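You operate a simulated robot arm through the tools that you are given. There is no shell and no other tool. Be economical: measure what you need, move in short steps, check, and stop when the job is done.

You are at the controls of a simulated robot arm. One attempt, no reset.

Task
Mist the whole patch on the glulam board, lay the cover strip on it and weight it.
Fine: stand the white can about midway between the silver tub and the board, nozzle to the board; mist first; the blue weight goes on the strip.

The check looks at the end state, three seconds after you hand in, the way a careful person would. Anything else that was tipped, shoved, dropped, spilled or broken makes it a failure. A push-on lid holds only when it is set on centred and level and pressed home; a screw cap is set on level and turned clockwise until tight.

Robot
A 7-joint arm with a two-finger parallel gripper, fixed in place. Base frame: the origin is at the foot of the arm, x ahead of it, y to its left, z up; the work surface is at about z = 0.78. Readings come in m, degrees, newtons and seconds.
Its first joint turns from -166.0 to 166.0 degrees. Payload 4.4 kg.
The TCP is the grasp point between the finger pads, 0.023 m short of the fingertips. In the tool frame z runs along the fingers and y along their closing line. Largest opening 0.094 m; finger width 0.038, thickness 0.01; the body of the gripper, 0.054 by 0.096 m, starts 0.039 m behind the TCP.
Orientation is that of the tool frame in the base frame, as a unit quaternion [x, y, z, w]. With the fingers straight down and closing along the base's y, the tool's x points along the base's -x, its y along +y and its z along -z.

Tools
- The arm moves only by the tool nudge_tool. Its argument "targets" is a list of rows, each an object (a shift or turn left out is 0, a gripper value left out holds the last) with "slide": the shift along the tool's x, y, z in units of 30 mm (1.0 is 30 mm), a list of three; "rot": the turn, a rotation vector about the tool's x, y, z in units of 4 degrees (1.0 is 4 degrees), a list of three; "grip": the opening, from 0 (shut) to 1 (fully open). In form: [{"slide": [dx, dy, dz], "rot": [wx, wy, wz], "grip": grip}, ...]. A call has 1 to 8 rows; each row shifts and turns the commanded pose from where the row before left it, along the tool's axes as they then stand. A call with a number of a shift or a turn outside -1 to 1 is refused whole. A row lasts 0.2 s, in which the tool goes at most 0.05 m and 8.6 degrees; a call with a longer step from one row to the next is refused whole, and so is a gripper value outside its range. A pose out of reach is approached as far as the arm can. The call stops where the force on the tool passes 40 N (or 10 N more than at its start, if that is more) or the arm is blocked; 0.2 s more then pass. Each finger travels about 0.072 m/s and halts on what it meets, pressing with about 26 N; the grip force reading is that of the motor and also rises with nothing between the fingers. The clock runs only during rows and for 0.2 s after the last one: add rows that do not move to give the fingers time. It gives the time, the measured TCP pose, the force on the tool (base axes), the opening and the grip force at its end, in the units of the frame above (readings bear some noise).
- Cameras (640 x 400 px; columns grow to the right, rows downward): "scene" is fixed at [0.3995, 0.4997, 1.3727]; the picture's right is [-0.59, -0.81, 0.00], its down [-0.40, 0.29, -0.87] and it looks along [0.70, -0.51, -0.49] (base axes); focal length 326 px, centre (320, 200). "wrist" rides on the gripper at [0.086, 0.016, -0.075] in the tool frame; the picture's right is [-0.18, 0.98, 0.00], its down [-0.58, -0.11, -0.81] and it looks along [-0.79, -0.15, 0.59] (tool axes); focal length 243 px, centre (320, 200). There is no depth. A picture from a camera that has moved, and an enlarged one, comes with that camera's place and axes in the base frame and with its lens.
- capture(camera): a new picture of that camera. No time passes.
- inspect(camera, box): a new picture of the part [left, top, right, bottom] of that camera's present view, enlarged. No time passes.
- close_job(): hands the job in; it is judged then, once.

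Work in short steps. Places have to be worked out from the pictures, the camera data and where the tool is seen: move nearer, look again, correct. Check each grasp and each placing, and mend what went wrong. You have 120 turns and 64 pictures in all, those below and enlarged ones among them. Open the gripper and draw the arm clear of the work before you hand the job in, unless the task says otherwise; then end with one line.

The tools are called after ">>>" by a JSON object that holds its "method" and its "body". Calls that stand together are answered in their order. nudge_tool: Moves the arm, as the interface text tells. Its arguments: {"type":"object","properties":{"targets":{"type":"array"}},"required":["targets"]} The other tools are called the same way: capture (camera) takes a picture; inspect (camera, box) takes an enlarged picture of a part of a camera's view; close_job () hands the job in.

At the start:

```text
time_s: 0.0
ee_pos: [0.7592, 0.317, 1.2198]
tcp_rot: [0.001, 1.0, 0.0, 0.001]
contact_force: [-0.5, 0.1, 0.4]
grip_width: 0.0939
gripper_force: 0.0
```

scene: 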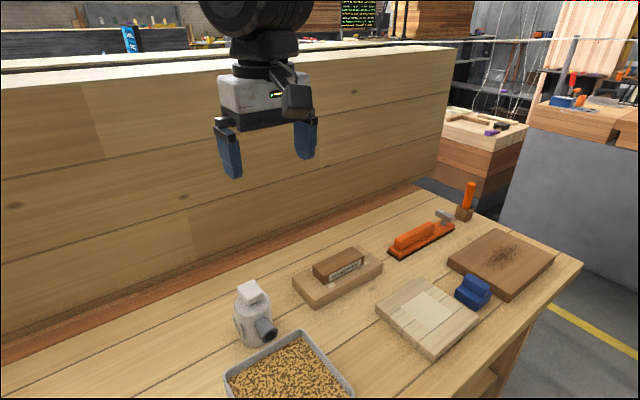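
wrist: 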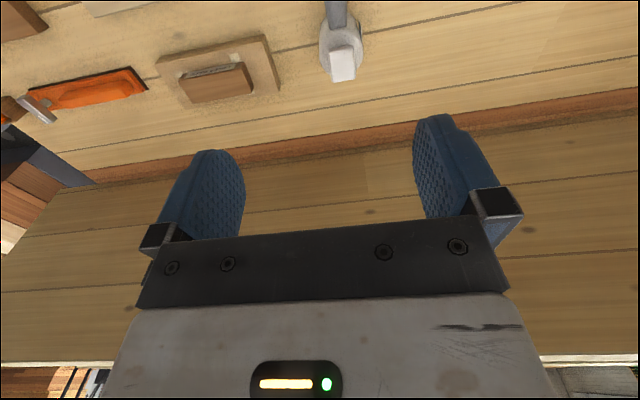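

I'll look at the objects enlarged first to identify the can, tub, board, strip and weight.

>>> {"method": "inspect", "body": {"camera": "scene", "box": [200, 230, 400, 400]}}

>>> {"method": "inspect", "body": {"camera": "scene", "box": [360, 170, 590, 370]}}

```text
2.35 times, centred on (300, 315) of scene
camera zoom: at [0.3995, 0.4997, 1.3727], right [-0.59, -0.81, 0.0], down [-0.4, 0.29, -0.87], along [0.7, -0.51, -0.49], focal length 768 px, centre (367, -71)
```

zoom: 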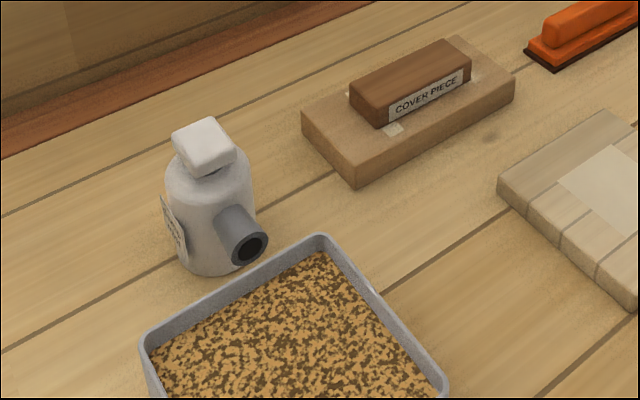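

```text
2.00 times, centred on (475, 270) of scene
camera zoom: at [0.3995, 0.4997, 1.3727], right [-0.59, -0.81, 0.0], down [-0.4, 0.29, -0.87], along [0.7, -0.51, -0.49], focal length 653 px, centre (10, 60)
```

zoom: 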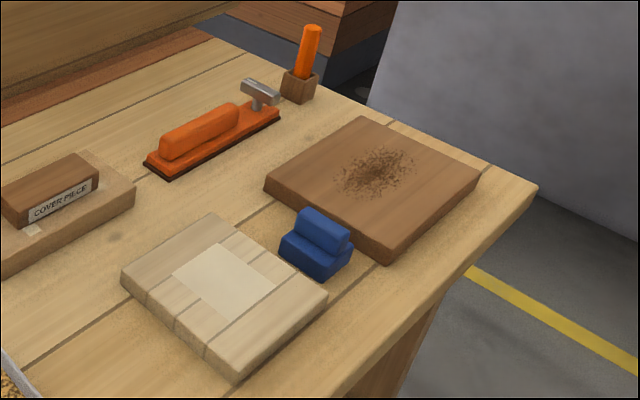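

The can is near (0.85, 0.34) with its nozzle toward −x. The tub is centred near (0.70, 0.35), the board near (0.67, 0.01), and the blue weight near (0.63, −0.125). I lower the wrist for a closer look at the can.

>>> {"method": "nudge_tool", "body": {"targets": [{"slide": [0, 0.6, 1]}, {"slide": [0, 0, 1]}, {"slide": [0, 0, 1]}, {"slide": [0, 0, 1]}, {"slide": [0, 0, 1]}, {"slide": [0, 0, 1]}, {"slide": [0, 0, 1]}]}}

>>> {"method": "capture", "body": {"camera": "wrist"}}

>>> {"method": "capture", "body": {"camera": "scene"}}

```text
time_s: 1.6
ee_pos: [0.7593, 0.3365, 1.0116]
tcp_rot: [0.0, 1.0, 0.0, 0.002]
contact_force: [-0.7, 0.6, -0.6]
grip_width: 0.094
gripper_force: 0.1
```

```text
59 pictures are left
camera wrist: at [0.6729, 0.3528, 1.085], right [0.18, 0.98, 0.0], down [0.58, -0.11, 0.81], along [0.79, -0.15, -0.59], focal length 243 px, centre (320, 200)
```

wrist: 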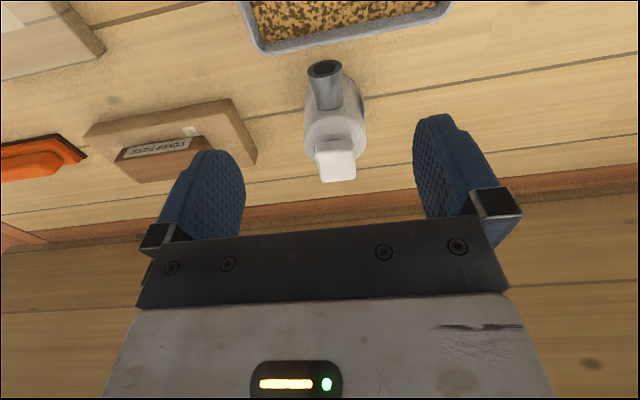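

```text
58 pictures are left
```

scene: 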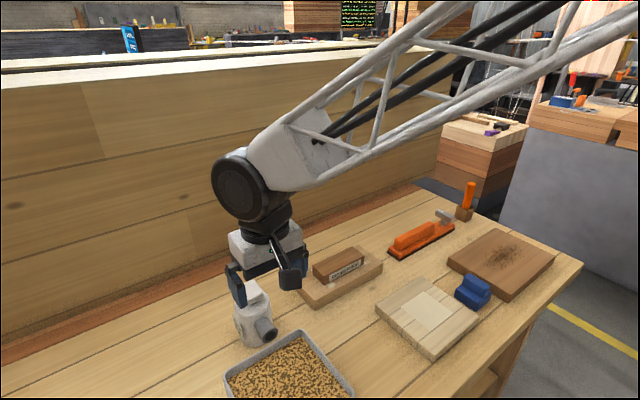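

The head of the can reads at about (0.85, 0.337) and the nozzle points along −x. I zoom in to get the head's shape and the heights.

>>> {"method": "inspect", "body": {"camera": "wrist", "box": [250, 20, 430, 200]}}

>>> {"method": "inspect", "body": {"camera": "scene", "box": [200, 230, 320, 360]}}

```text
2.22 times, centred on (340, 110) of wrist
camera zoom: at [0.6729, 0.3528, 1.085], right [0.18, 0.98, 0.0], down [0.58, -0.11, 0.81], along [0.79, -0.15, -0.59], focal length 539 px, centre (276, 400)
```

zoom: 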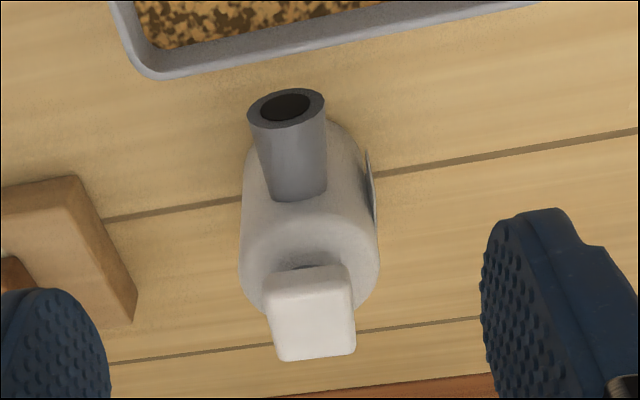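

```text
3.08 times, centred on (260, 295) of scene
camera zoom: at [0.3995, 0.4997, 1.3727], right [-0.59, -0.81, 0.0], down [-0.4, 0.29, -0.87], along [0.7, -0.51, -0.49], focal length 1004 px, centre (505, -92)
```

zoom: 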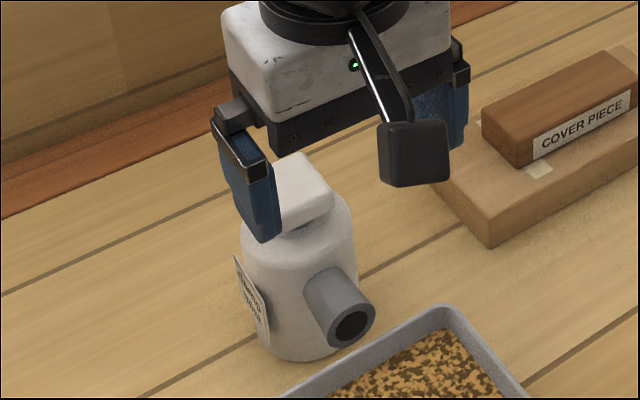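

The nozzle tip is near (0.784, 0.337, 0.849), the can's shoulder is at about 0.88 and its head top at about 0.915. I move over the can and turn the tool 45° so the fingers avoid both the nozzle and the side tag.

>>> {"method": "nudge_tool", "body": {"targets": [{"slide": [-1, 0, 0]}, {"slide": [-1, 0, 0]}, {"slide": [-1, 0, 0]}, {"rot": [0, 0, 1]}, {"rot": [0, 0, 1]}, {"rot": [0, 0, 1]}, {"rot": [0, 0, 1]}, {"rot": [0, 0, 1]}]}}

>>> {"method": "nudge_tool", "body": {"targets": [{"rot": [0, 0, 1]}, {"rot": [0, 0, 1]}, {"rot": [0, 0, 1]}, {"rot": [0, 0, 1]}, {"rot": [0, 0, 1]}, {"rot": [0, 0, 1]}, {"rot": [0, 0, 0.25]}]}}

>>> {"method": "capture", "body": {"camera": "wrist"}}

>>> {"method": "inspect", "body": {"camera": "scene", "box": [200, 230, 320, 360]}}

```text
time_s: 3.4
ee_pos: [0.8485, 0.3358, 1.0121]
tcp_rot: [0.175, 0.985, 0.001, 0.0]
contact_force: [-0.5, 0.7, -0.4]
grip_width: 0.094
gripper_force: 0.0
```

```text
time_s: 5.0
ee_pos: [0.8493, 0.3365, 1.0114]
tcp_rot: [0.384, 0.923, 0.0, 0.0]
contact_force: [0.2, -0.9, 0.5]
grip_width: 0.0942
gripper_force: 0.0
```

```text
55 pictures are left
camera wrist: at [0.7996, 0.4096, 1.0854], right [0.83, 0.56, 0.0], down [0.33, -0.49, 0.81], along [0.46, -0.67, -0.59], focal length 243 px, centre (320, 200)
```

wrist: 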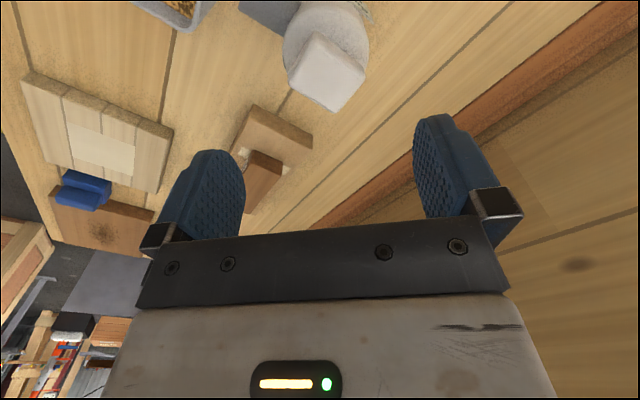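

```text
3.08 times, centred on (260, 295) of scene
camera zoom: at [0.3995, 0.4997, 1.3727], right [-0.59, -0.81, 0.0], down [-0.4, 0.29, -0.87], along [0.7, -0.51, -0.49], focal length 1004 px, centre (505, -92)
```

zoom: 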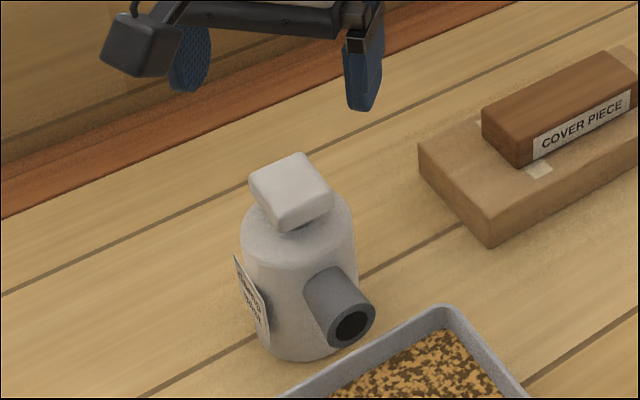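

The can centre is at about (0.848, 0.341). I descend to z≈0.892, which keeps the palm clear of the head, and check.

>>> {"method": "nudge_tool", "body": {"targets": [{"slide": [0.09, 0.09, 0.5]}, {"slide": [0, 0, 1]}, {"slide": [0, 0, 1]}, {"slide": [0, 0, 1]}, {"slide": [0, 0, 0.5]}]}}

>>> {"method": "inspect", "body": {"camera": "scene", "box": [200, 230, 320, 360]}}

>>> {"method": "capture", "body": {"camera": "wrist"}}

```text
time_s: 6.2
ee_pos: [0.8488, 0.3391, 0.8918]
tcp_rot: [0.383, 0.924, 0.001, 0.0]
contact_force: [0.3, -0.4, 0.0]
grip_width: 0.0942
gripper_force: 0.0
```

```text
3.08 times, centred on (260, 295) of scene
camera zoom: at [0.3995, 0.4997, 1.3727], right [-0.59, -0.81, 0.0], down [-0.4, 0.29, -0.87], along [0.7, -0.51, -0.49], focal length 1004 px, centre (505, -92)
```

zoom: 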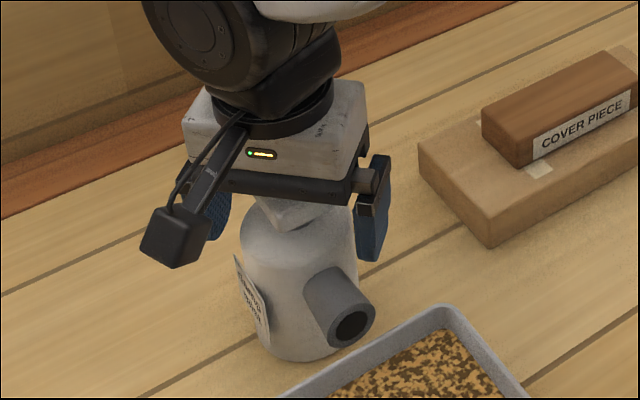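

```text
52 pictures are left
camera wrist: at [0.7993, 0.4133, 0.9662], right [0.83, 0.56, 0.0], down [0.33, -0.49, 0.81], along [0.46, -0.66, -0.59], focal length 243 px, centre (320, 200)
```

wrist: 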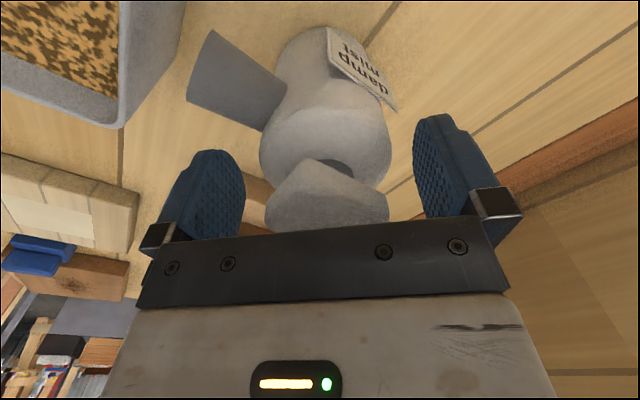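

The tag reads "damp mist", so this is the right can. I lower 9 mm more, watching the force, then close.

>>> {"method": "nudge_tool", "body": {"targets": [{"slide": [0, 0, 0.15]}, {"slide": [0, 0, 0.15]}, {}]}}

>>> {"method": "nudge_tool", "body": {"targets": [{"grip": 0.7}, {"grip": 0.6}, {"grip": 0.6}, {"grip": 0.6}]}}

>>> {"method": "capture", "body": {"camera": "wrist"}}

```text
time_s: 7.0
ee_pos: [0.8483, 0.3386, 0.8824]
tcp_rot: [0.383, 0.924, 0.001, 0.0]
contact_force: [-0.1, 0.3, 0.0]
grip_width: 0.0939
gripper_force: 0.1
```

```text
time_s: 8.0
ee_pos: [0.8486, 0.3393, 0.883]
tcp_rot: [0.383, 0.924, 0.001, 0.002]
contact_force: [4.2, -1.3, 15.2]
grip_width: 0.0703
gripper_force: 26.4
```

```text
51 pictures are left
camera wrist: at [0.7997, 0.4136, 0.9575], right [0.83, 0.56, 0.0], down [0.33, -0.49, 0.81], along [0.46, -0.66, -0.59], focal length 243 px, centre (320, 200)
```

wrist: 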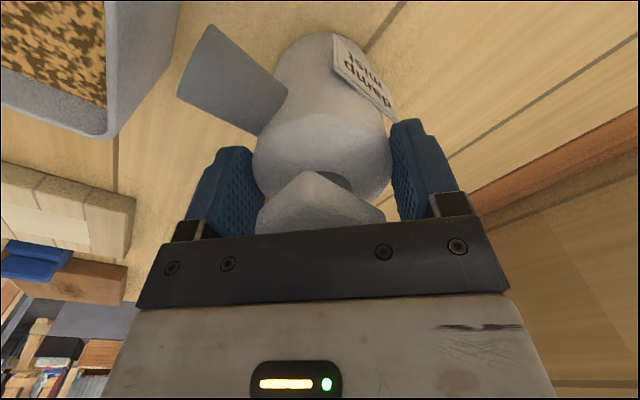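

The opening is 70 mm with 15 N upward, so the pads are on the rounded shoulder. I open, go about 5 mm lower while watching the force, and grip again.

>>> {"method": "nudge_tool", "body": {"targets": [{"grip": 1}, {"grip": 1}, {"slide": [0, 0, 0.08]}, {"slide": [0, 0, 0.08]}, {}]}}

>>> {"method": "inspect", "body": {"camera": "wrist", "box": [220, 100, 420, 240]}}

```text
time_s: 9.2
ee_pos: [0.8493, 0.3397, 0.8778]
tcp_rot: [0.383, 0.924, 0.0, 0.0]
contact_force: [0.1, 0.1, -0.5]
grip_width: 0.0938
gripper_force: 0.3
```

```text
2.86 times, centred on (320, 170) of wrist
camera zoom: at [0.7996, 0.4136, 0.9516], right [0.83, 0.56, 0.0], down [0.33, -0.49, 0.81], along [0.46, -0.66, -0.59], focal length 693 px, centre (320, 286)
```

zoom: 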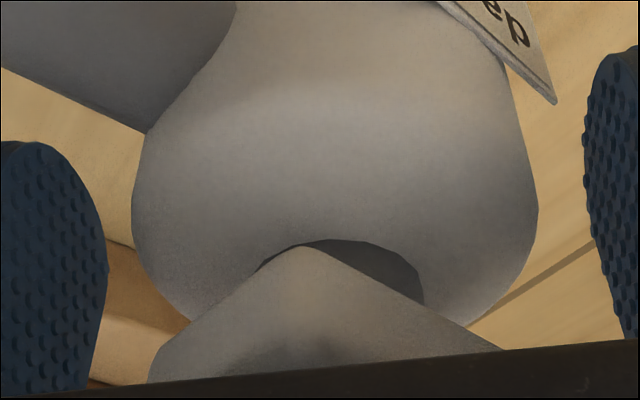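

Still no contact, so I lower 3 mm more and grip.

>>> {"method": "nudge_tool", "body": {"targets": [{"slide": [0, 0, 0.1]}, {}]}}

>>> {"method": "nudge_tool", "body": {"targets": [{"grip": 0.7}, {"grip": 0.6}, {"grip": 0.6}, {"grip": 0.6}]}}

```text
time_s: 9.8
ee_pos: [0.8488, 0.3403, 0.8741]
tcp_rot: [0.382, 0.924, 0.001, 0.001]
contact_force: [0.2, 0.2, -0.2]
grip_width: 0.0941
gripper_force: 0.0
```

```text
time_s: 10.8
ee_pos: [0.8488, 0.3393, 0.8744]
tcp_rot: [0.382, 0.924, 0.001, 0.001]
contact_force: [3.3, -2.2, 6.2]
grip_width: 0.0703
gripper_force: 26.1
```

The width is 70.3 mm again, so that is the body diameter and the grip is on the cylinder. I lift 25 mm and look.

>>> {"method": "nudge_tool", "body": {"targets": [{"slide": [0, 0, -0.3]}, {"slide": [0, 0, -0.5]}, {}]}}

>>> {"method": "inspect", "body": {"camera": "scene", "box": [200, 230, 320, 360]}}

```text
time_s: 11.6
ee_pos: [0.8494, 0.339, 0.8985]
tcp_rot: [0.383, 0.924, 0.001, 0.0]
contact_force: [-0.6, 0.8, -6.0]
grip_width: 0.0702
gripper_force: 26.0
```

```text
3.08 times, centred on (260, 295) of scene
camera zoom: at [0.3995, 0.4997, 1.3727], right [-0.59, -0.81, 0.0], down [-0.4, 0.29, -0.87], along [0.7, -0.51, -0.49], focal length 1004 px, centre (505, -92)
```

zoom: 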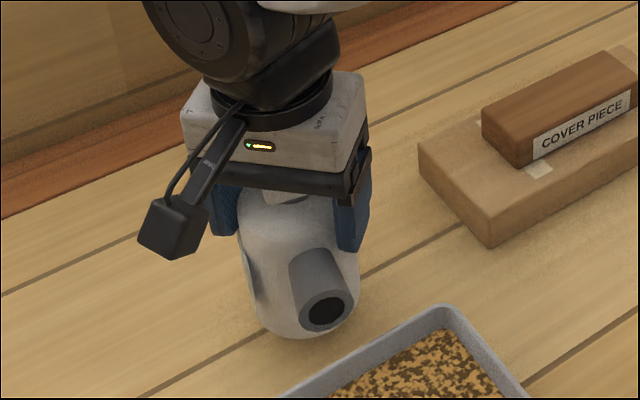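

The can is held, at about 6 N, and seems to have turned a little in the grip. I lift higher and check with the wrist camera.

>>> {"method": "nudge_tool", "body": {"targets": [{"slide": [0, 0, -0.9]}, {"slide": [0, 0, -1]}, {"slide": [0, 0, -1]}, {}]}}

>>> {"method": "capture", "body": {"camera": "wrist"}}

>>> {"method": "inspect", "body": {"camera": "scene", "box": [190, 170, 350, 300]}}

```text
time_s: 12.6
ee_pos: [0.8497, 0.3398, 0.9872]
tcp_rot: [0.383, 0.924, 0.001, 0.0]
contact_force: [0.1, 0.7, -5.2]
grip_width: 0.0701
gripper_force: 25.7
```

```text
48 pictures are left
camera wrist: at [0.7994, 0.414, 1.0607], right [0.83, 0.56, 0.0], down [0.33, -0.49, 0.81], along [0.46, -0.67, -0.59], focal length 243 px, centre (320, 200)
```

wrist: 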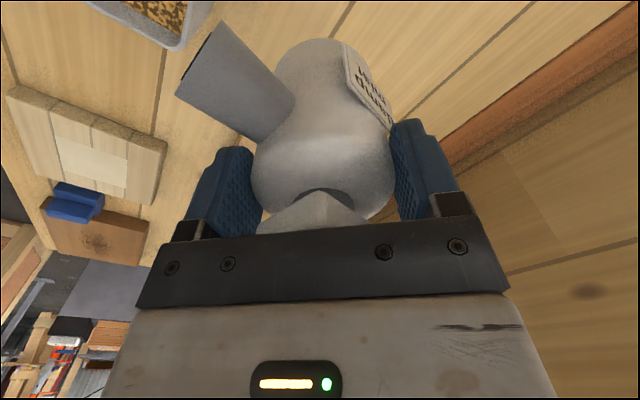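

```text
3.08 times, centred on (270, 235) of scene
camera zoom: at [0.3995, 0.4997, 1.3727], right [-0.59, -0.81, 0.0], down [-0.4, 0.29, -0.87], along [0.7, -0.51, -0.49], focal length 1004 px, centre (474, 92)
```

zoom: 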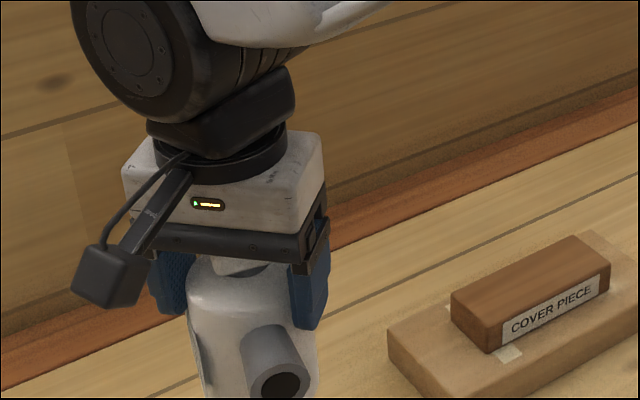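

The can hangs nearly straight. I carry it at this height to above (0.684, 0.18).

>>> {"method": "nudge_tool", "body": {"targets": [{"slide": [0, -0.96, 0]}, {"slide": [0, -0.96, 0]}, {"slide": [0, -0.96, 0]}, {"slide": [0, -0.96, 0]}, {"slide": [0, -0.96, 0]}, {"slide": [0, -0.96, 0]}, {"slide": [0, -0.96, 0]}, {"slide": [0.1, -0.96, 0]}]}}

>>> {"method": "nudge_tool", "body": {"targets": [{"rot": [0, 0, -1]}, {"rot": [0, 0, -1]}, {"rot": [0, 0, -1]}, {"rot": [0, 0, -1]}, {"rot": [0, 0, -1]}, {"rot": [0, 0, -1]}, {"rot": [0, 0, -1]}, {"rot": [0, 0, -1]}]}}

>>> {"method": "nudge_tool", "body": {"targets": [{"rot": [0, 0, -1]}, {"rot": [0, 0, -1]}, {"rot": [0, 0, -1]}, {"rot": [0, 0, -1]}, {"rot": [0, 0, -1]}, {"rot": [0, 0, -1]}, {"rot": [0, 0, -1]}, {"rot": [0, 0, -1]}]}}

>>> {"method": "nudge_tool", "body": {"targets": [{"rot": [0, 0, -1]}, {"rot": [0, 0, -1]}, {"rot": [0, 0, -1]}, {"rot": [0, 0, -1]}, {"rot": [0, 0, -1]}, {"rot": [0, 0, -1]}, {"rot": [0, 0, -0.5]}]}}

>>> {"method": "capture", "body": {"camera": "scene"}}

>>> {"method": "capture", "body": {"camera": "wrist"}}

```text
time_s: 14.4
ee_pos: [0.6833, 0.1784, 0.9842]
tcp_rot: [0.382, 0.924, 0.0, 0.0]
contact_force: [-0.5, 0.1, -4.8]
grip_width: 0.0701
gripper_force: 26.0
```

```text
time_s: 16.2
ee_pos: [0.6846, 0.1778, 0.9835]
tcp_rot: [0.111, 0.994, 0.0, 0.001]
contact_force: [0.3, 0.6, -3.8]
grip_width: 0.0703
gripper_force: 26.0
```

```text
time_s: 18.0
ee_pos: [0.6839, 0.1777, 0.9851]
tcp_rot: [-0.166, 0.986, 0.0, 0.001]
contact_force: [0.5, 0.0, -4.7]
grip_width: 0.0706
gripper_force: 26.1
```

```text
time_s: 19.6
ee_pos: [0.6835, 0.1787, 0.9843]
tcp_rot: [-0.383, 0.924, 0.0, 0.001]
contact_force: [0.3, 0.9, -4.3]
grip_width: 0.0702
gripper_force: 26.1
```

```text
46 pictures are left
```

scene: 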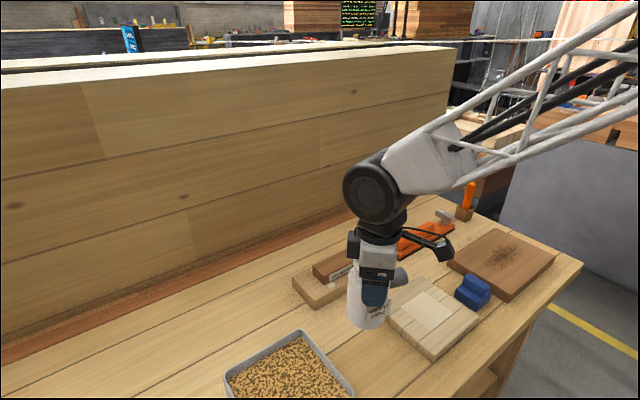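

```text
45 pictures are left
camera wrist: at [0.6115, 0.1301, 1.0592], right [-0.57, 0.82, 0.0], down [0.49, 0.33, 0.81], along [0.67, 0.46, -0.59], focal length 243 px, centre (320, 200)
```

wrist: 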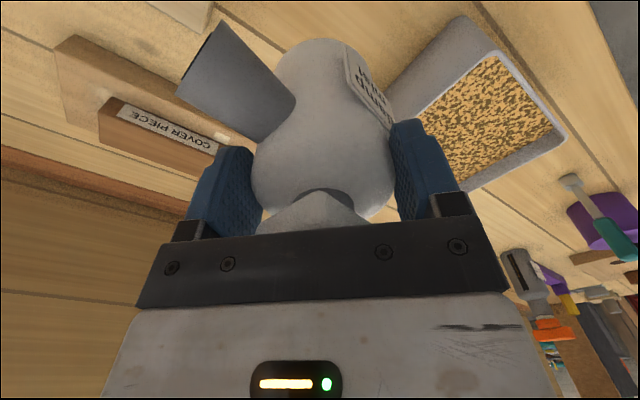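

The nozzle now points roughly −y, toward the board. I lower the can to just above the table.

>>> {"method": "nudge_tool", "body": {"targets": [{"slide": [0, 0, 1]}, {"slide": [0, 0, 1]}, {"slide": [0, 0, 1]}, {"slide": [0, 0, 0.3]}, {}]}}

>>> {"method": "inspect", "body": {"camera": "scene", "box": [300, 230, 500, 390]}}

>>> {"method": "capture", "body": {"camera": "wrist"}}

```text
time_s: 20.8
ee_pos: [0.6839, 0.1801, 0.8861]
tcp_rot: [-0.383, 0.924, 0.001, 0.001]
contact_force: [-0.1, -0.2, -4.6]
grip_width: 0.0702
gripper_force: 25.7
```

```text
2.50 times, centred on (400, 310) of scene
camera zoom: at [0.3995, 0.4997, 1.3727], right [-0.59, -0.81, 0.0], down [-0.4, 0.29, -0.87], along [0.7, -0.51, -0.49], focal length 816 px, centre (120, -75)
```

zoom: 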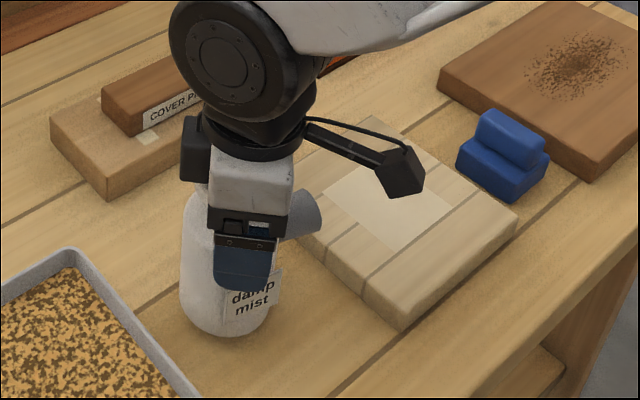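

```text
43 pictures are left
camera wrist: at [0.6119, 0.131, 0.9599], right [-0.56, 0.83, 0.0], down [0.49, 0.33, 0.81], along [0.67, 0.46, -0.59], focal length 243 px, centre (320, 200)
```

wrist: 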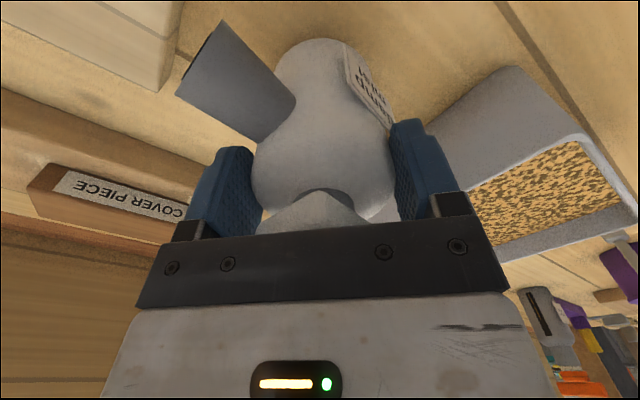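

The nozzle tip is near (0.672, 0.123), about 8° too far toward −x relative to the patch. I turn it by 8° and set the can down gently.

>>> {"method": "nudge_tool", "body": {"targets": [{"rot": [0, 0, -1]}, {"rot": [0, 0, -1]}, {"slide": [0, 0, 0.15]}, {"slide": [0, 0, 0.1]}, {"slide": [0, 0, 0.07]}, {}]}}

```text
time_s: 22.2
ee_pos: [0.6843, 0.1791, 0.8754]
tcp_rot: [-0.446, 0.895, 0.001, 0.001]
contact_force: [-0.6, 0.9, -3.4]
grip_width: 0.0701
gripper_force: 26.3
```

The can still hangs in the grip with its load only slightly reduced. I lower in 1 mm steps until contact.

>>> {"method": "nudge_tool", "body": {"targets": [{"slide": [0, 0, 0.05]}, {}]}}

>>> {"method": "nudge_tool", "body": {"targets": [{"slide": [0, 0, 0.05]}, {}]}}

```text
time_s: 22.8
ee_pos: [0.6837, 0.1781, 0.874]
tcp_rot: [-0.446, 0.895, 0.0, 0.0]
contact_force: [-0.4, -0.6, -2.1]
grip_width: 0.0705
gripper_force: 25.9
```

```text
time_s: 23.4
ee_pos: [0.6842, 0.1784, 0.8737]
tcp_rot: [-0.447, 0.895, 0.001, 0.002]
contact_force: [-6.1, 1.2, 19.5]
grip_width: 0.0704
gripper_force: 26.0
```

Contact at 19 N, so it is on the table. I release and rise clear.

>>> {"method": "nudge_tool", "body": {"targets": [{"grip": 0.8}, {"grip": 1}, {"grip": 1}, {"slide": [0, 0, -0.5]}, {"slide": [0, 0, -1]}, {"slide": [0, 0, -1]}, {"slide": [0, 0, -1]}]}}

>>> {"method": "inspect", "body": {"camera": "scene", "box": [300, 230, 500, 390]}}

>>> {"method": "capture", "body": {"camera": "wrist"}}

```text
time_s: 25.0
ee_pos: [0.6841, 0.1768, 0.9772]
tcp_rot: [-0.447, 0.895, 0.0, 0.001]
contact_force: [0.0, 0.0, -0.9]
grip_width: 0.0939
gripper_force: 0.0
```

```text
2.50 times, centred on (400, 310) of scene
camera zoom: at [0.3995, 0.4997, 1.3727], right [-0.59, -0.81, 0.0], down [-0.4, 0.29, -0.87], along [0.7, -0.51, -0.49], focal length 816 px, centre (120, -75)
```

zoom: 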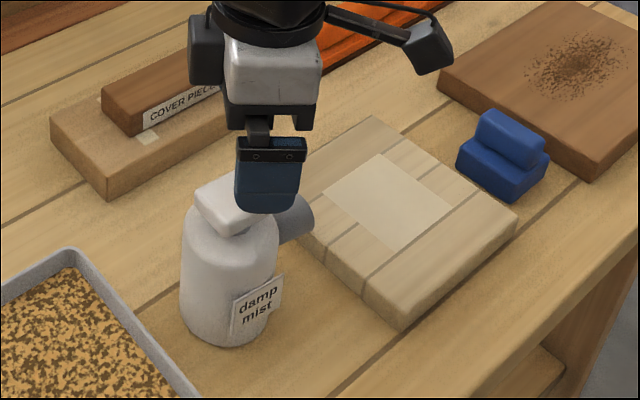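

```text
41 pictures are left
camera wrist: at [0.619, 0.12, 1.0523], right [-0.67, 0.74, 0.0], down [0.44, 0.4, 0.81], along [0.6, 0.54, -0.59], focal length 243 px, centre (320, 200)
```

wrist: 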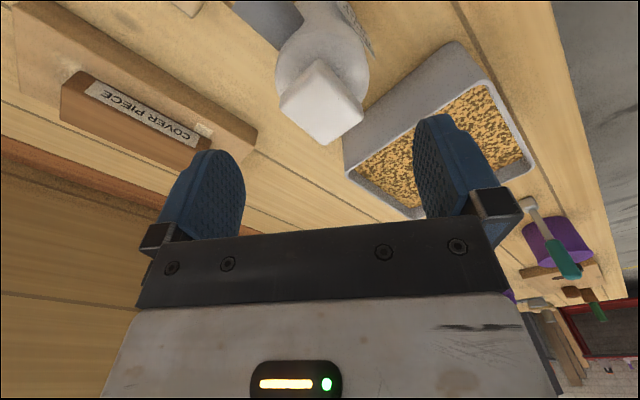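

The can stands upright at about (0.684, 0.18), nozzle to the patch. I close the fingers and press its head to mist.

>>> {"method": "nudge_tool", "body": {"targets": [{"grip": 0}, {"grip": 0}, {"grip": 0}, {"grip": 0}, {"slide": [0, 0, 0.4]}, {"slide": [0, 0, 0.4]}, {}]}}

>>> {"method": "capture", "body": {"camera": "wrist"}}

>>> {"method": "inspect", "body": {"camera": "scene", "box": [300, 230, 500, 390]}}

```text
time_s: 26.6
ee_pos: [0.6833, 0.1784, 0.9538]
tcp_rot: [-0.447, 0.895, 0.001, 0.001]
contact_force: [-0.1, -0.4, 0.1]
grip_width: 0.0
gripper_force: 26.1
```

```text
40 pictures are left
camera wrist: at [0.6192, 0.1198, 1.0287], right [-0.67, 0.74, 0.0], down [0.44, 0.4, 0.81], along [0.6, 0.54, -0.59], focal length 243 px, centre (320, 200)
```

wrist: 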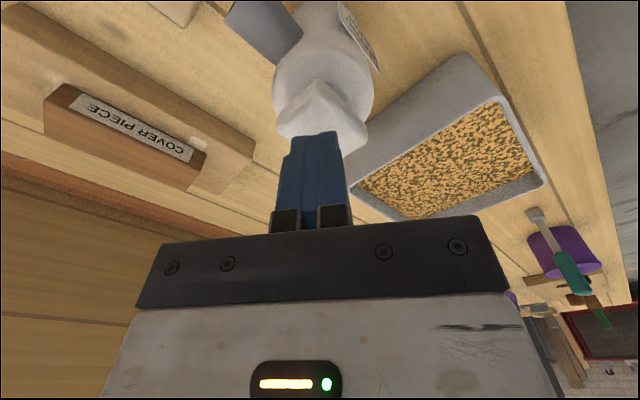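

```text
2.50 times, centred on (400, 310) of scene
camera zoom: at [0.3995, 0.4997, 1.3727], right [-0.59, -0.81, 0.0], down [-0.4, 0.29, -0.87], along [0.7, -0.51, -0.49], focal length 816 px, centre (120, -75)
```

zoom: 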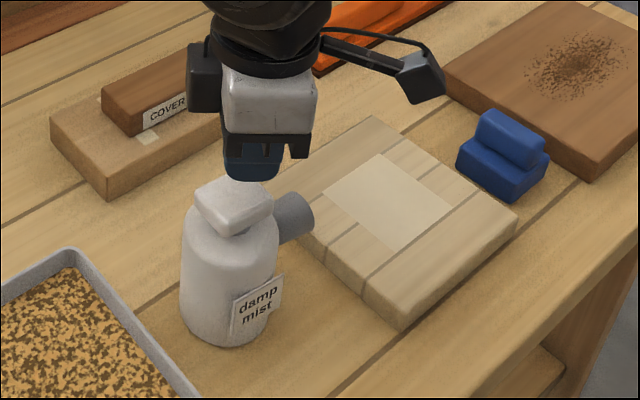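

From the scene view the fingertips are about 9 mm short of the head's centre, toward the camera's right. I shift by (+4, +8) mm and descend closer.

>>> {"method": "nudge_tool", "body": {"targets": [{"slide": [-0.29, 0.05, 0]}, {"slide": [0, 0, 0.3]}, {}]}}

>>> {"method": "inspect", "body": {"camera": "scene", "box": [340, 260, 440, 340]}}

>>> {"method": "inspect", "body": {"camera": "wrist", "box": [240, 50, 400, 220]}}

```text
time_s: 27.4
ee_pos: [0.6881, 0.1862, 0.9445]
tcp_rot: [-0.446, 0.895, 0.0, 0.001]
contact_force: [-0.4, 0.2, 0.1]
grip_width: 0.0
gripper_force: 26.4
```

```text
5.00 times, centred on (390, 300) of scene
camera zoom: at [0.3995, 0.4997, 1.3727], right [-0.59, -0.81, 0.0], down [-0.4, 0.29, -0.87], along [0.7, -0.51, -0.49], focal length 1632 px, centre (-30, -300)
```

zoom: 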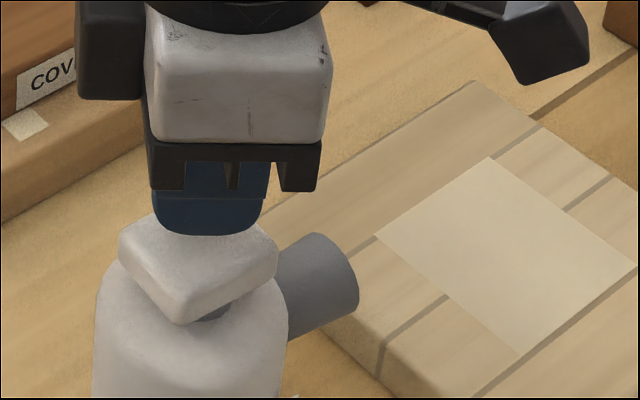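

```text
2.35 times, centred on (320, 135) of wrist
camera zoom: at [0.6233, 0.128, 1.0195], right [-0.67, 0.74, 0.0], down [0.44, 0.4, 0.81], along [0.6, 0.54, -0.59], focal length 571 px, centre (320, 353)
```

zoom: 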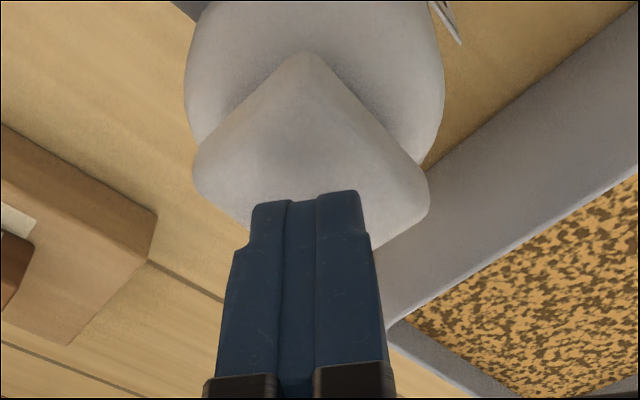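

Well centred to within a few mm, so I trim 3 mm and start pressing in small steps.

>>> {"method": "nudge_tool", "body": {"targets": [{"slide": [0.08, 0, 0.1]}, {"slide": [0, 0, 0.1]}, {}]}}

>>> {"method": "nudge_tool", "body": {"targets": [{"slide": [0, 0, 0.07]}, {}]}}

>>> {"method": "nudge_tool", "body": {"targets": [{"slide": [0, 0, 0.07]}, {}]}}

```text
time_s: 28.2
ee_pos: [0.6861, 0.1839, 0.9387]
tcp_rot: [-0.446, 0.895, 0.0, 0.001]
contact_force: [-0.8, 0.1, 0.6]
grip_width: 0.0
gripper_force: 26.1
```

```text
time_s: 28.8
ee_pos: [0.6858, 0.1839, 0.9371]
tcp_rot: [-0.446, 0.895, 0.0, 0.001]
contact_force: [0.2, 0.1, -0.7]
grip_width: 0.0
gripper_force: 26.3
```

```text
time_s: 29.4
ee_pos: [0.6877, 0.185, 0.9344]
tcp_rot: [-0.446, 0.895, 0.0, 0.001]
contact_force: [0.4, 0.2, 0.7]
grip_width: 0.0
gripper_force: 26.0
```

No contact yet at a tip height of 0.911, so I continue in 2 mm steps.

>>> {"method": "nudge_tool", "body": {"targets": [{"slide": [0, 0, 0.07]}, {}]}}

>>> {"method": "nudge_tool", "body": {"targets": [{"slide": [0, 0, 0.07]}, {}]}}

>>> {"method": "inspect", "body": {"camera": "scene", "box": [340, 250, 480, 360]}}

```text
time_s: 30.0
ee_pos: [0.6861, 0.1854, 0.934]
tcp_rot: [-0.446, 0.895, 0.0, 0.001]
contact_force: [0.0, -0.2, 0.7]
grip_width: 0.0
gripper_force: 25.6
```

```text
time_s: 30.6
ee_pos: [0.6861, 0.1854, 0.9306]
tcp_rot: [-0.446, 0.895, 0.0, 0.0]
contact_force: [0.0, -0.4, 1.2]
grip_width: 0.0001
gripper_force: 26.1
```

```text
3.64 times, centred on (410, 305) of scene
camera zoom: at [0.3995, 0.4997, 1.3727], right [-0.59, -0.81, 0.0], down [-0.4, 0.29, -0.87], along [0.7, -0.51, -0.49], focal length 1186 px, centre (-7, -182)
```

zoom: 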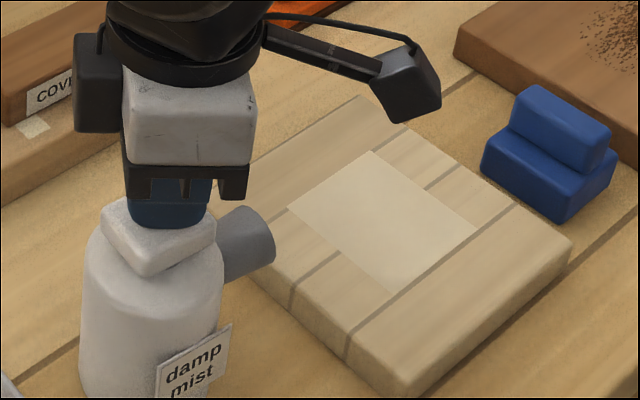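

The fingers are just at the head with about 1 N. I continue pressing.

>>> {"method": "nudge_tool", "body": {"targets": [{"slide": [0, 0, 0.07]}, {}]}}

>>> {"method": "nudge_tool", "body": {"targets": [{"slide": [0, 0, 0.07]}, {}]}}

>>> {"method": "nudge_tool", "body": {"targets": [{"slide": [0, 0, 0.07]}, {}]}}

>>> {"method": "inspect", "body": {"camera": "scene", "box": [340, 250, 480, 360]}}

```text
time_s: 31.2
ee_pos: [0.6871, 0.1846, 0.9296]
tcp_rot: [-0.447, 0.895, 0.001, 0.001]
contact_force: [0.5, 0.8, 2.6]
grip_width: 0.0001
gripper_force: 26.1
```

```text
time_s: 31.8
ee_pos: [0.6866, 0.1842, 0.9268]
tcp_rot: [-0.446, 0.895, 0.0, 0.001]
contact_force: [0.9, -2.0, 3.7]
grip_width: 0.0
gripper_force: 25.9
```

```text
time_s: 32.4
ee_pos: [0.6865, 0.1843, 0.9254]
tcp_rot: [-0.446, 0.895, -0.001, 0.001]
contact_force: [-3.5, -4.5, 17.0]
grip_width: 0.0
gripper_force: 26.0
```

```text
3.64 times, centred on (410, 305) of scene
camera zoom: at [0.3995, 0.4997, 1.3727], right [-0.59, -0.81, 0.0], down [-0.4, 0.29, -0.87], along [0.7, -0.51, -0.49], focal length 1186 px, centre (-7, -182)
```

zoom: 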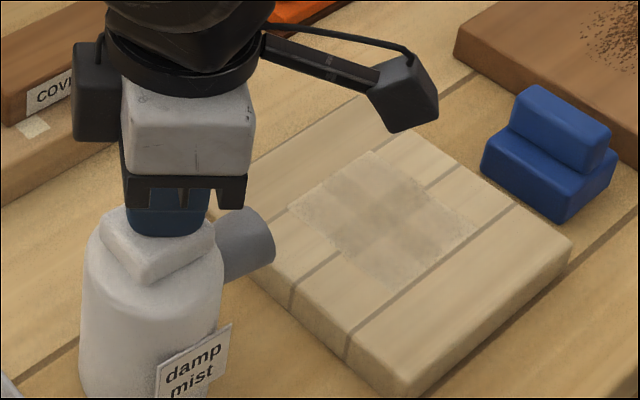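

Misting works: the patch is darkening, with the middle ahead of the corners. I hold the press for another second.

>>> {"method": "nudge_tool", "body": {"targets": [{}, {}, {}, {}, {}]}}

>>> {"method": "inspect", "body": {"camera": "scene", "box": [410, 270, 490, 350]}}

```text
time_s: 33.6
ee_pos: [0.6864, 0.1843, 0.9248]
tcp_rot: [-0.445, 0.895, 0.0, 0.001]
contact_force: [0.5, -3.8, 19.6]
grip_width: 0.0
gripper_force: 26.1
```

```text
5.00 times, centred on (450, 310) of scene
camera zoom: at [0.3995, 0.4997, 1.3727], right [-0.59, -0.81, 0.0], down [-0.4, 0.29, -0.87], along [0.7, -0.51, -0.49], focal length 1632 px, centre (-330, -350)
```

zoom: 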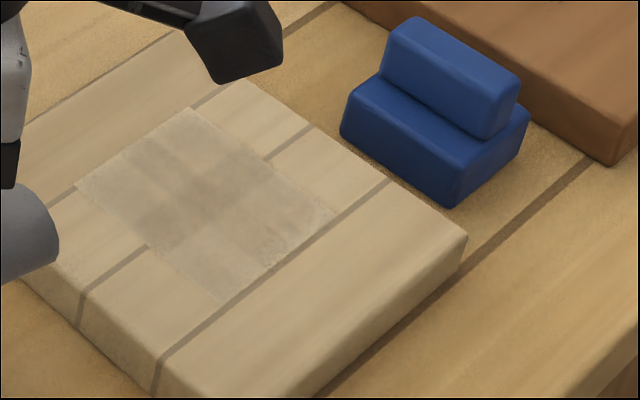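

The corners are dampening but still lighter. I hold longer and compare.

>>> {"method": "nudge_tool", "body": {"targets": [{}, {}, {}, {}, {}, {}, {}, {}]}}

>>> {"method": "inspect", "body": {"camera": "scene", "box": [410, 270, 490, 350]}}

```text
time_s: 35.4
ee_pos: [0.6859, 0.1845, 0.9243]
tcp_rot: [-0.446, 0.895, 0.0, 0.001]
contact_force: [1.6, -0.5, 20.2]
grip_width: 0.0
gripper_force: 25.9
```

```text
5.00 times, centred on (450, 310) of scene
camera zoom: at [0.3995, 0.4997, 1.3727], right [-0.59, -0.81, 0.0], down [-0.4, 0.29, -0.87], along [0.7, -0.51, -0.49], focal length 1632 px, centre (-330, -350)
```

zoom: 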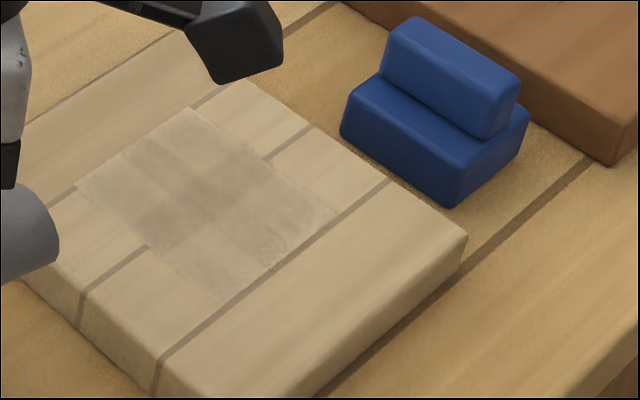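

No further change while held, so it may be one dose per press. I release and press once more to see whether it deepens.

>>> {"method": "nudge_tool", "body": {"targets": [{"slide": [0, 0, -0.3]}, {"slide": [0, 0, -0.1]}, {}, {"slide": [0, 0, 0.2]}, {"slide": [0, 0, 0.1]}, {"slide": [0, 0, 0.1]}, {}, {}]}}

>>> {"method": "inspect", "body": {"camera": "scene", "box": [410, 270, 490, 350]}}

```text
time_s: 37.2
ee_pos: [0.6863, 0.1846, 0.9248]
tcp_rot: [-0.446, 0.895, 0.0, 0.001]
contact_force: [-4.5, -1.3, 17.7]
grip_width: 0.0
gripper_force: 26.4
```

```text
5.00 times, centred on (450, 310) of scene
camera zoom: at [0.3995, 0.4997, 1.3727], right [-0.59, -0.81, 0.0], down [-0.4, 0.29, -0.87], along [0.7, -0.51, -0.49], focal length 1632 px, centre (-330, -350)
```

zoom: 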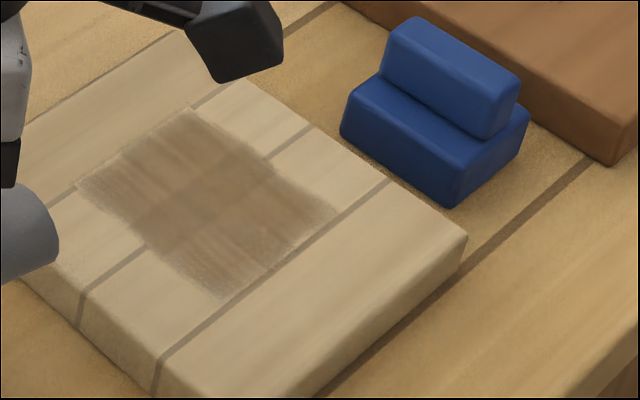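

The second press deepened it over the whole patch. I release, rise slightly, and look at the corners closely.

>>> {"method": "nudge_tool", "body": {"targets": [{"slide": [0, 0, -0.5]}, {"slide": [0, 0, -0.5]}, {}]}}

>>> {"method": "inspect", "body": {"camera": "scene", "box": [422, 287, 482, 335]}}

```text
time_s: 38.0
ee_pos: [0.6855, 0.1842, 0.9539]
tcp_rot: [-0.446, 0.895, 0.001, 0.001]
contact_force: [-0.3, -0.1, -0.8]
grip_width: 0.0003
gripper_force: 25.7
```

```text
8.33 times, centred on (452, 311) of scene
camera zoom: at [0.3995, 0.4997, 1.3727], right [-0.59, -0.81, 0.0], down [-0.4, 0.29, -0.87], along [0.7, -0.51, -0.49], focal length 2719 px, centre (-780, -725)
```

zoom: 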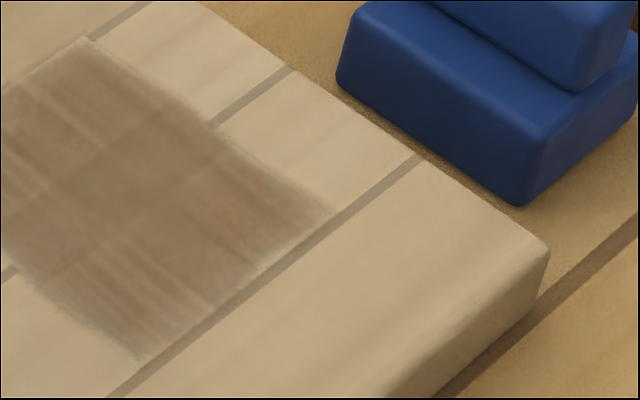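

The whole patch is damp. Next I rise and move toward the cover piece, at about (0.875, 0.094), turning the tool to close along x.

>>> {"method": "nudge_tool", "body": {"targets": [{"slide": [0, 0, -1], "grip": 1}, {"slide": [0, 0, -1]}, {"slide": [0.14, -1, 0]}, {"slide": [0.14, -1, 0]}, {"slide": [0, -1, 0]}, {"slide": [0, -1, 0]}, {"slide": [0, -1, 0]}, {"slide": [0, -1, 0]}]}}

>>> {"method": "nudge_tool", "body": {"targets": [{"slide": [0, -1, 0]}, {"slide": [0, -1, 0]}, {"rot": [0, 0, -1]}, {"rot": [0, 0, -1]}, {"rot": [0, 0, -1]}, {"rot": [0, 0, -1]}, {"rot": [0, 0, -1]}, {"rot": [0, 0, -1]}]}}

>>> {"method": "nudge_tool", "body": {"targets": [{"rot": [0, 0, -1]}, {"rot": [0, 0, -1]}, {"rot": [0, 0, -1]}, {"rot": [0, 0, -0.25]}, {}]}}

>>> {"method": "capture", "body": {"camera": "wrist"}}

>>> {"method": "inspect", "body": {"camera": "scene", "box": [280, 230, 400, 325]}}

```text
time_s: 39.8
ee_pos: [0.8242, 0.0687, 1.0147]
tcp_rot: [-0.446, 0.895, 0.0, 0.001]
contact_force: [-0.7, -1.0, -0.4]
grip_width: 0.094
gripper_force: 0.1
```

```text
time_s: 41.6
ee_pos: [0.8731, 0.0322, 1.0153]
tcp_rot: [-0.622, 0.783, -0.001, 0.001]
contact_force: [-0.3, -0.1, 0.0]
grip_width: 0.094
gripper_force: 0.0
```

```text
time_s: 42.8
ee_pos: [0.8725, 0.0339, 1.015]
tcp_rot: [-0.707, 0.707, 0.001, 0.001]
contact_force: [0.3, 0.0, -1.2]
grip_width: 0.094
gripper_force: 0.0
```

```text
30 pictures are left
camera wrist: at [0.8571, -0.0521, 1.089], right [-0.98, 0.18, 0.0], down [0.11, 0.58, 0.81], along [0.15, 0.79, -0.59], focal length 243 px, centre (320, 200)
```

wrist: 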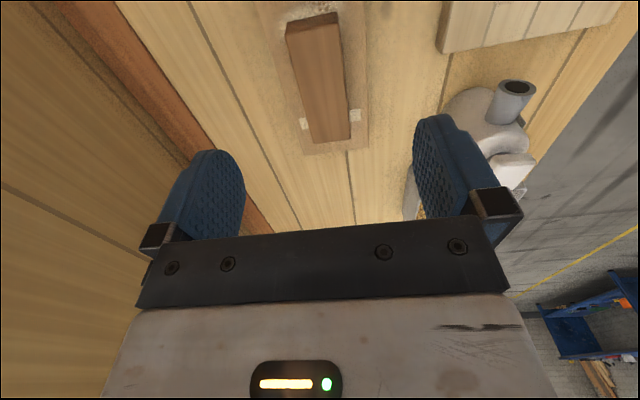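

```text
4.21 times, centred on (340, 278) of scene
camera zoom: at [0.3995, 0.4997, 1.3727], right [-0.59, -0.81, 0.0], down [-0.4, 0.29, -0.87], along [0.7, -0.51, -0.49], focal length 1374 px, centre (236, -126)
```

zoom: 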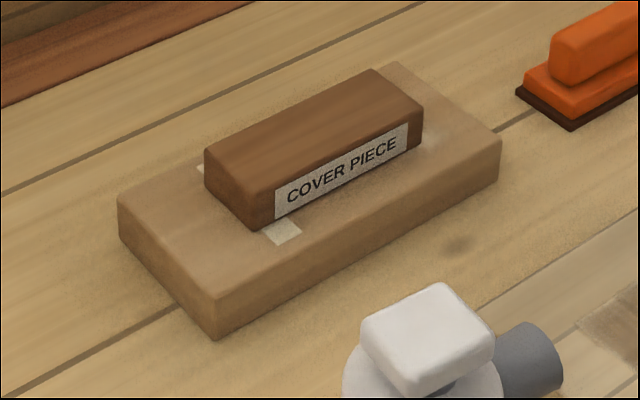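

The bar is about 50 × 125 mm, along y, centred near (0.884, 0.095), with its top at ≈0.835 on a stand. I move over it and descend partway.

>>> {"method": "nudge_tool", "body": {"targets": [{"slide": [-1, -0.38, 0]}, {"slide": [-1, 0, 0.5]}, {"slide": [0, 0, 1]}, {"slide": [0, 0, 1]}, {"slide": [0, 0, 1]}, {"slide": [0, 0, 1]}, {}]}}

>>> {"method": "capture", "body": {"camera": "wrist"}}

>>> {"method": "inspect", "body": {"camera": "scene", "box": [280, 220, 400, 315]}}

```text
time_s: 44.4
ee_pos: [0.8848, 0.0927, 0.8789]
tcp_rot: [-0.707, 0.707, -0.001, 0.001]
contact_force: [0.6, -0.2, 0.0]
grip_width: 0.0941
gripper_force: 0.0
```

```text
28 pictures are left
camera wrist: at [0.869, 0.0075, 0.9538], right [-0.98, 0.18, 0.0], down [0.11, 0.58, 0.81], along [0.15, 0.79, -0.59], focal length 243 px, centre (320, 200)
```

wrist: 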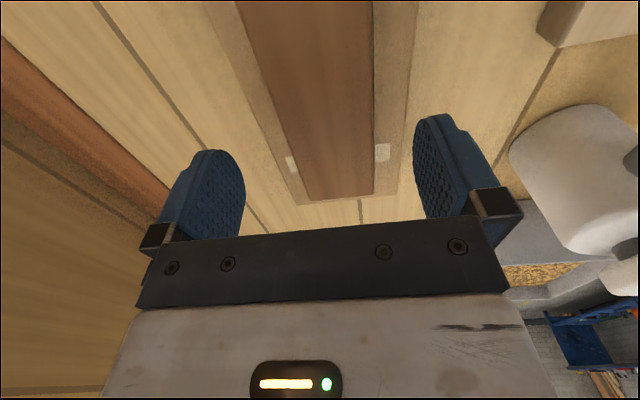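

```text
4.21 times, centred on (340, 268) of scene
camera zoom: at [0.3995, 0.4997, 1.3727], right [-0.59, -0.81, 0.0], down [-0.4, 0.29, -0.87], along [0.7, -0.51, -0.49], focal length 1374 px, centre (236, -84)
```

zoom: 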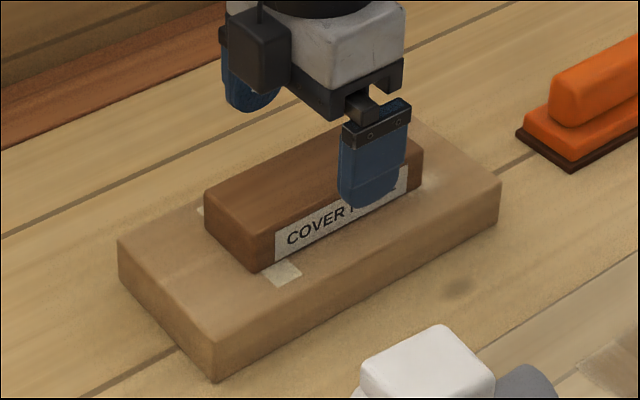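

The tool is centred over the bar to within a few mm. I descend so the tips stop just above the stand and close.

>>> {"method": "nudge_tool", "body": {"targets": [{"slide": [-0.1, 0, 0.7]}, {"slide": [0, 0, 0.65]}, {}]}}

>>> {"method": "nudge_tool", "body": {"targets": [{"grip": 0.6}, {"grip": 0.3}, {"grip": 0.3}, {"grip": 0.3}, {"grip": 0.3}]}}

>>> {"method": "inspect", "body": {"camera": "scene", "box": [280, 220, 400, 315]}}

```text
time_s: 45.2
ee_pos: [0.8837, 0.0955, 0.84]
tcp_rot: [-0.707, 0.707, -0.001, 0.001]
contact_force: [-0.1, 0.2, -0.1]
grip_width: 0.0942
gripper_force: 0.0
```

```text
time_s: 46.4
ee_pos: [0.8834, 0.0959, 0.8399]
tcp_rot: [-0.707, 0.707, 0.0, 0.001]
contact_force: [0.2, 0.1, -0.5]
grip_width: 0.0497
gripper_force: 26.0
```

```text
4.21 times, centred on (340, 268) of scene
camera zoom: at [0.3995, 0.4997, 1.3727], right [-0.59, -0.81, 0.0], down [-0.4, 0.29, -0.87], along [0.7, -0.51, -0.49], focal length 1374 px, centre (236, -84)
```

zoom: 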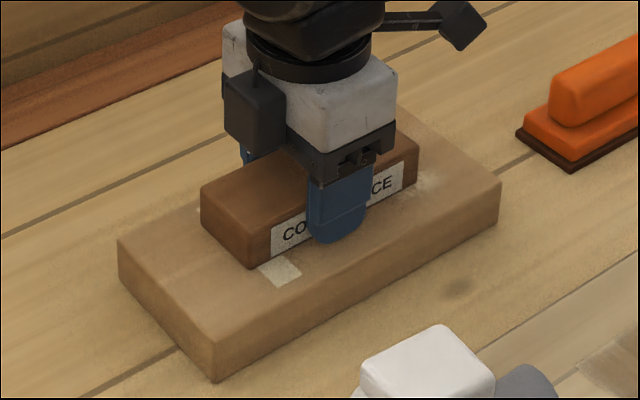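

The bar is gripped at 49.7 mm. I lift it gently, watching the force and checking that the stand stays put.

>>> {"method": "nudge_tool", "body": {"targets": [{"slide": [0, 0, -0.2]}, {"slide": [0, 0, -0.4]}, {}]}}

>>> {"method": "inspect", "body": {"camera": "scene", "box": [280, 220, 400, 315]}}

```text
time_s: 47.2
ee_pos: [0.8843, 0.0962, 0.8582]
tcp_rot: [0.707, -0.707, 0.0, -0.001]
contact_force: [0.9, 0.5, -0.4]
grip_width: 0.0496
gripper_force: 26.1
```

```text
4.21 times, centred on (340, 268) of scene
camera zoom: at [0.3995, 0.4997, 1.3727], right [-0.59, -0.81, 0.0], down [-0.4, 0.29, -0.87], along [0.7, -0.51, -0.49], focal length 1374 px, centre (236, -84)
```

zoom: 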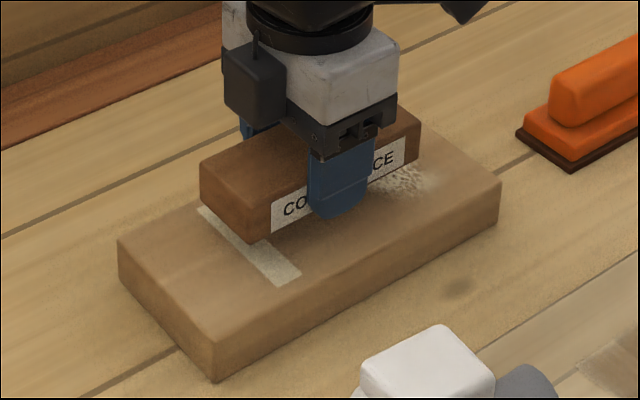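

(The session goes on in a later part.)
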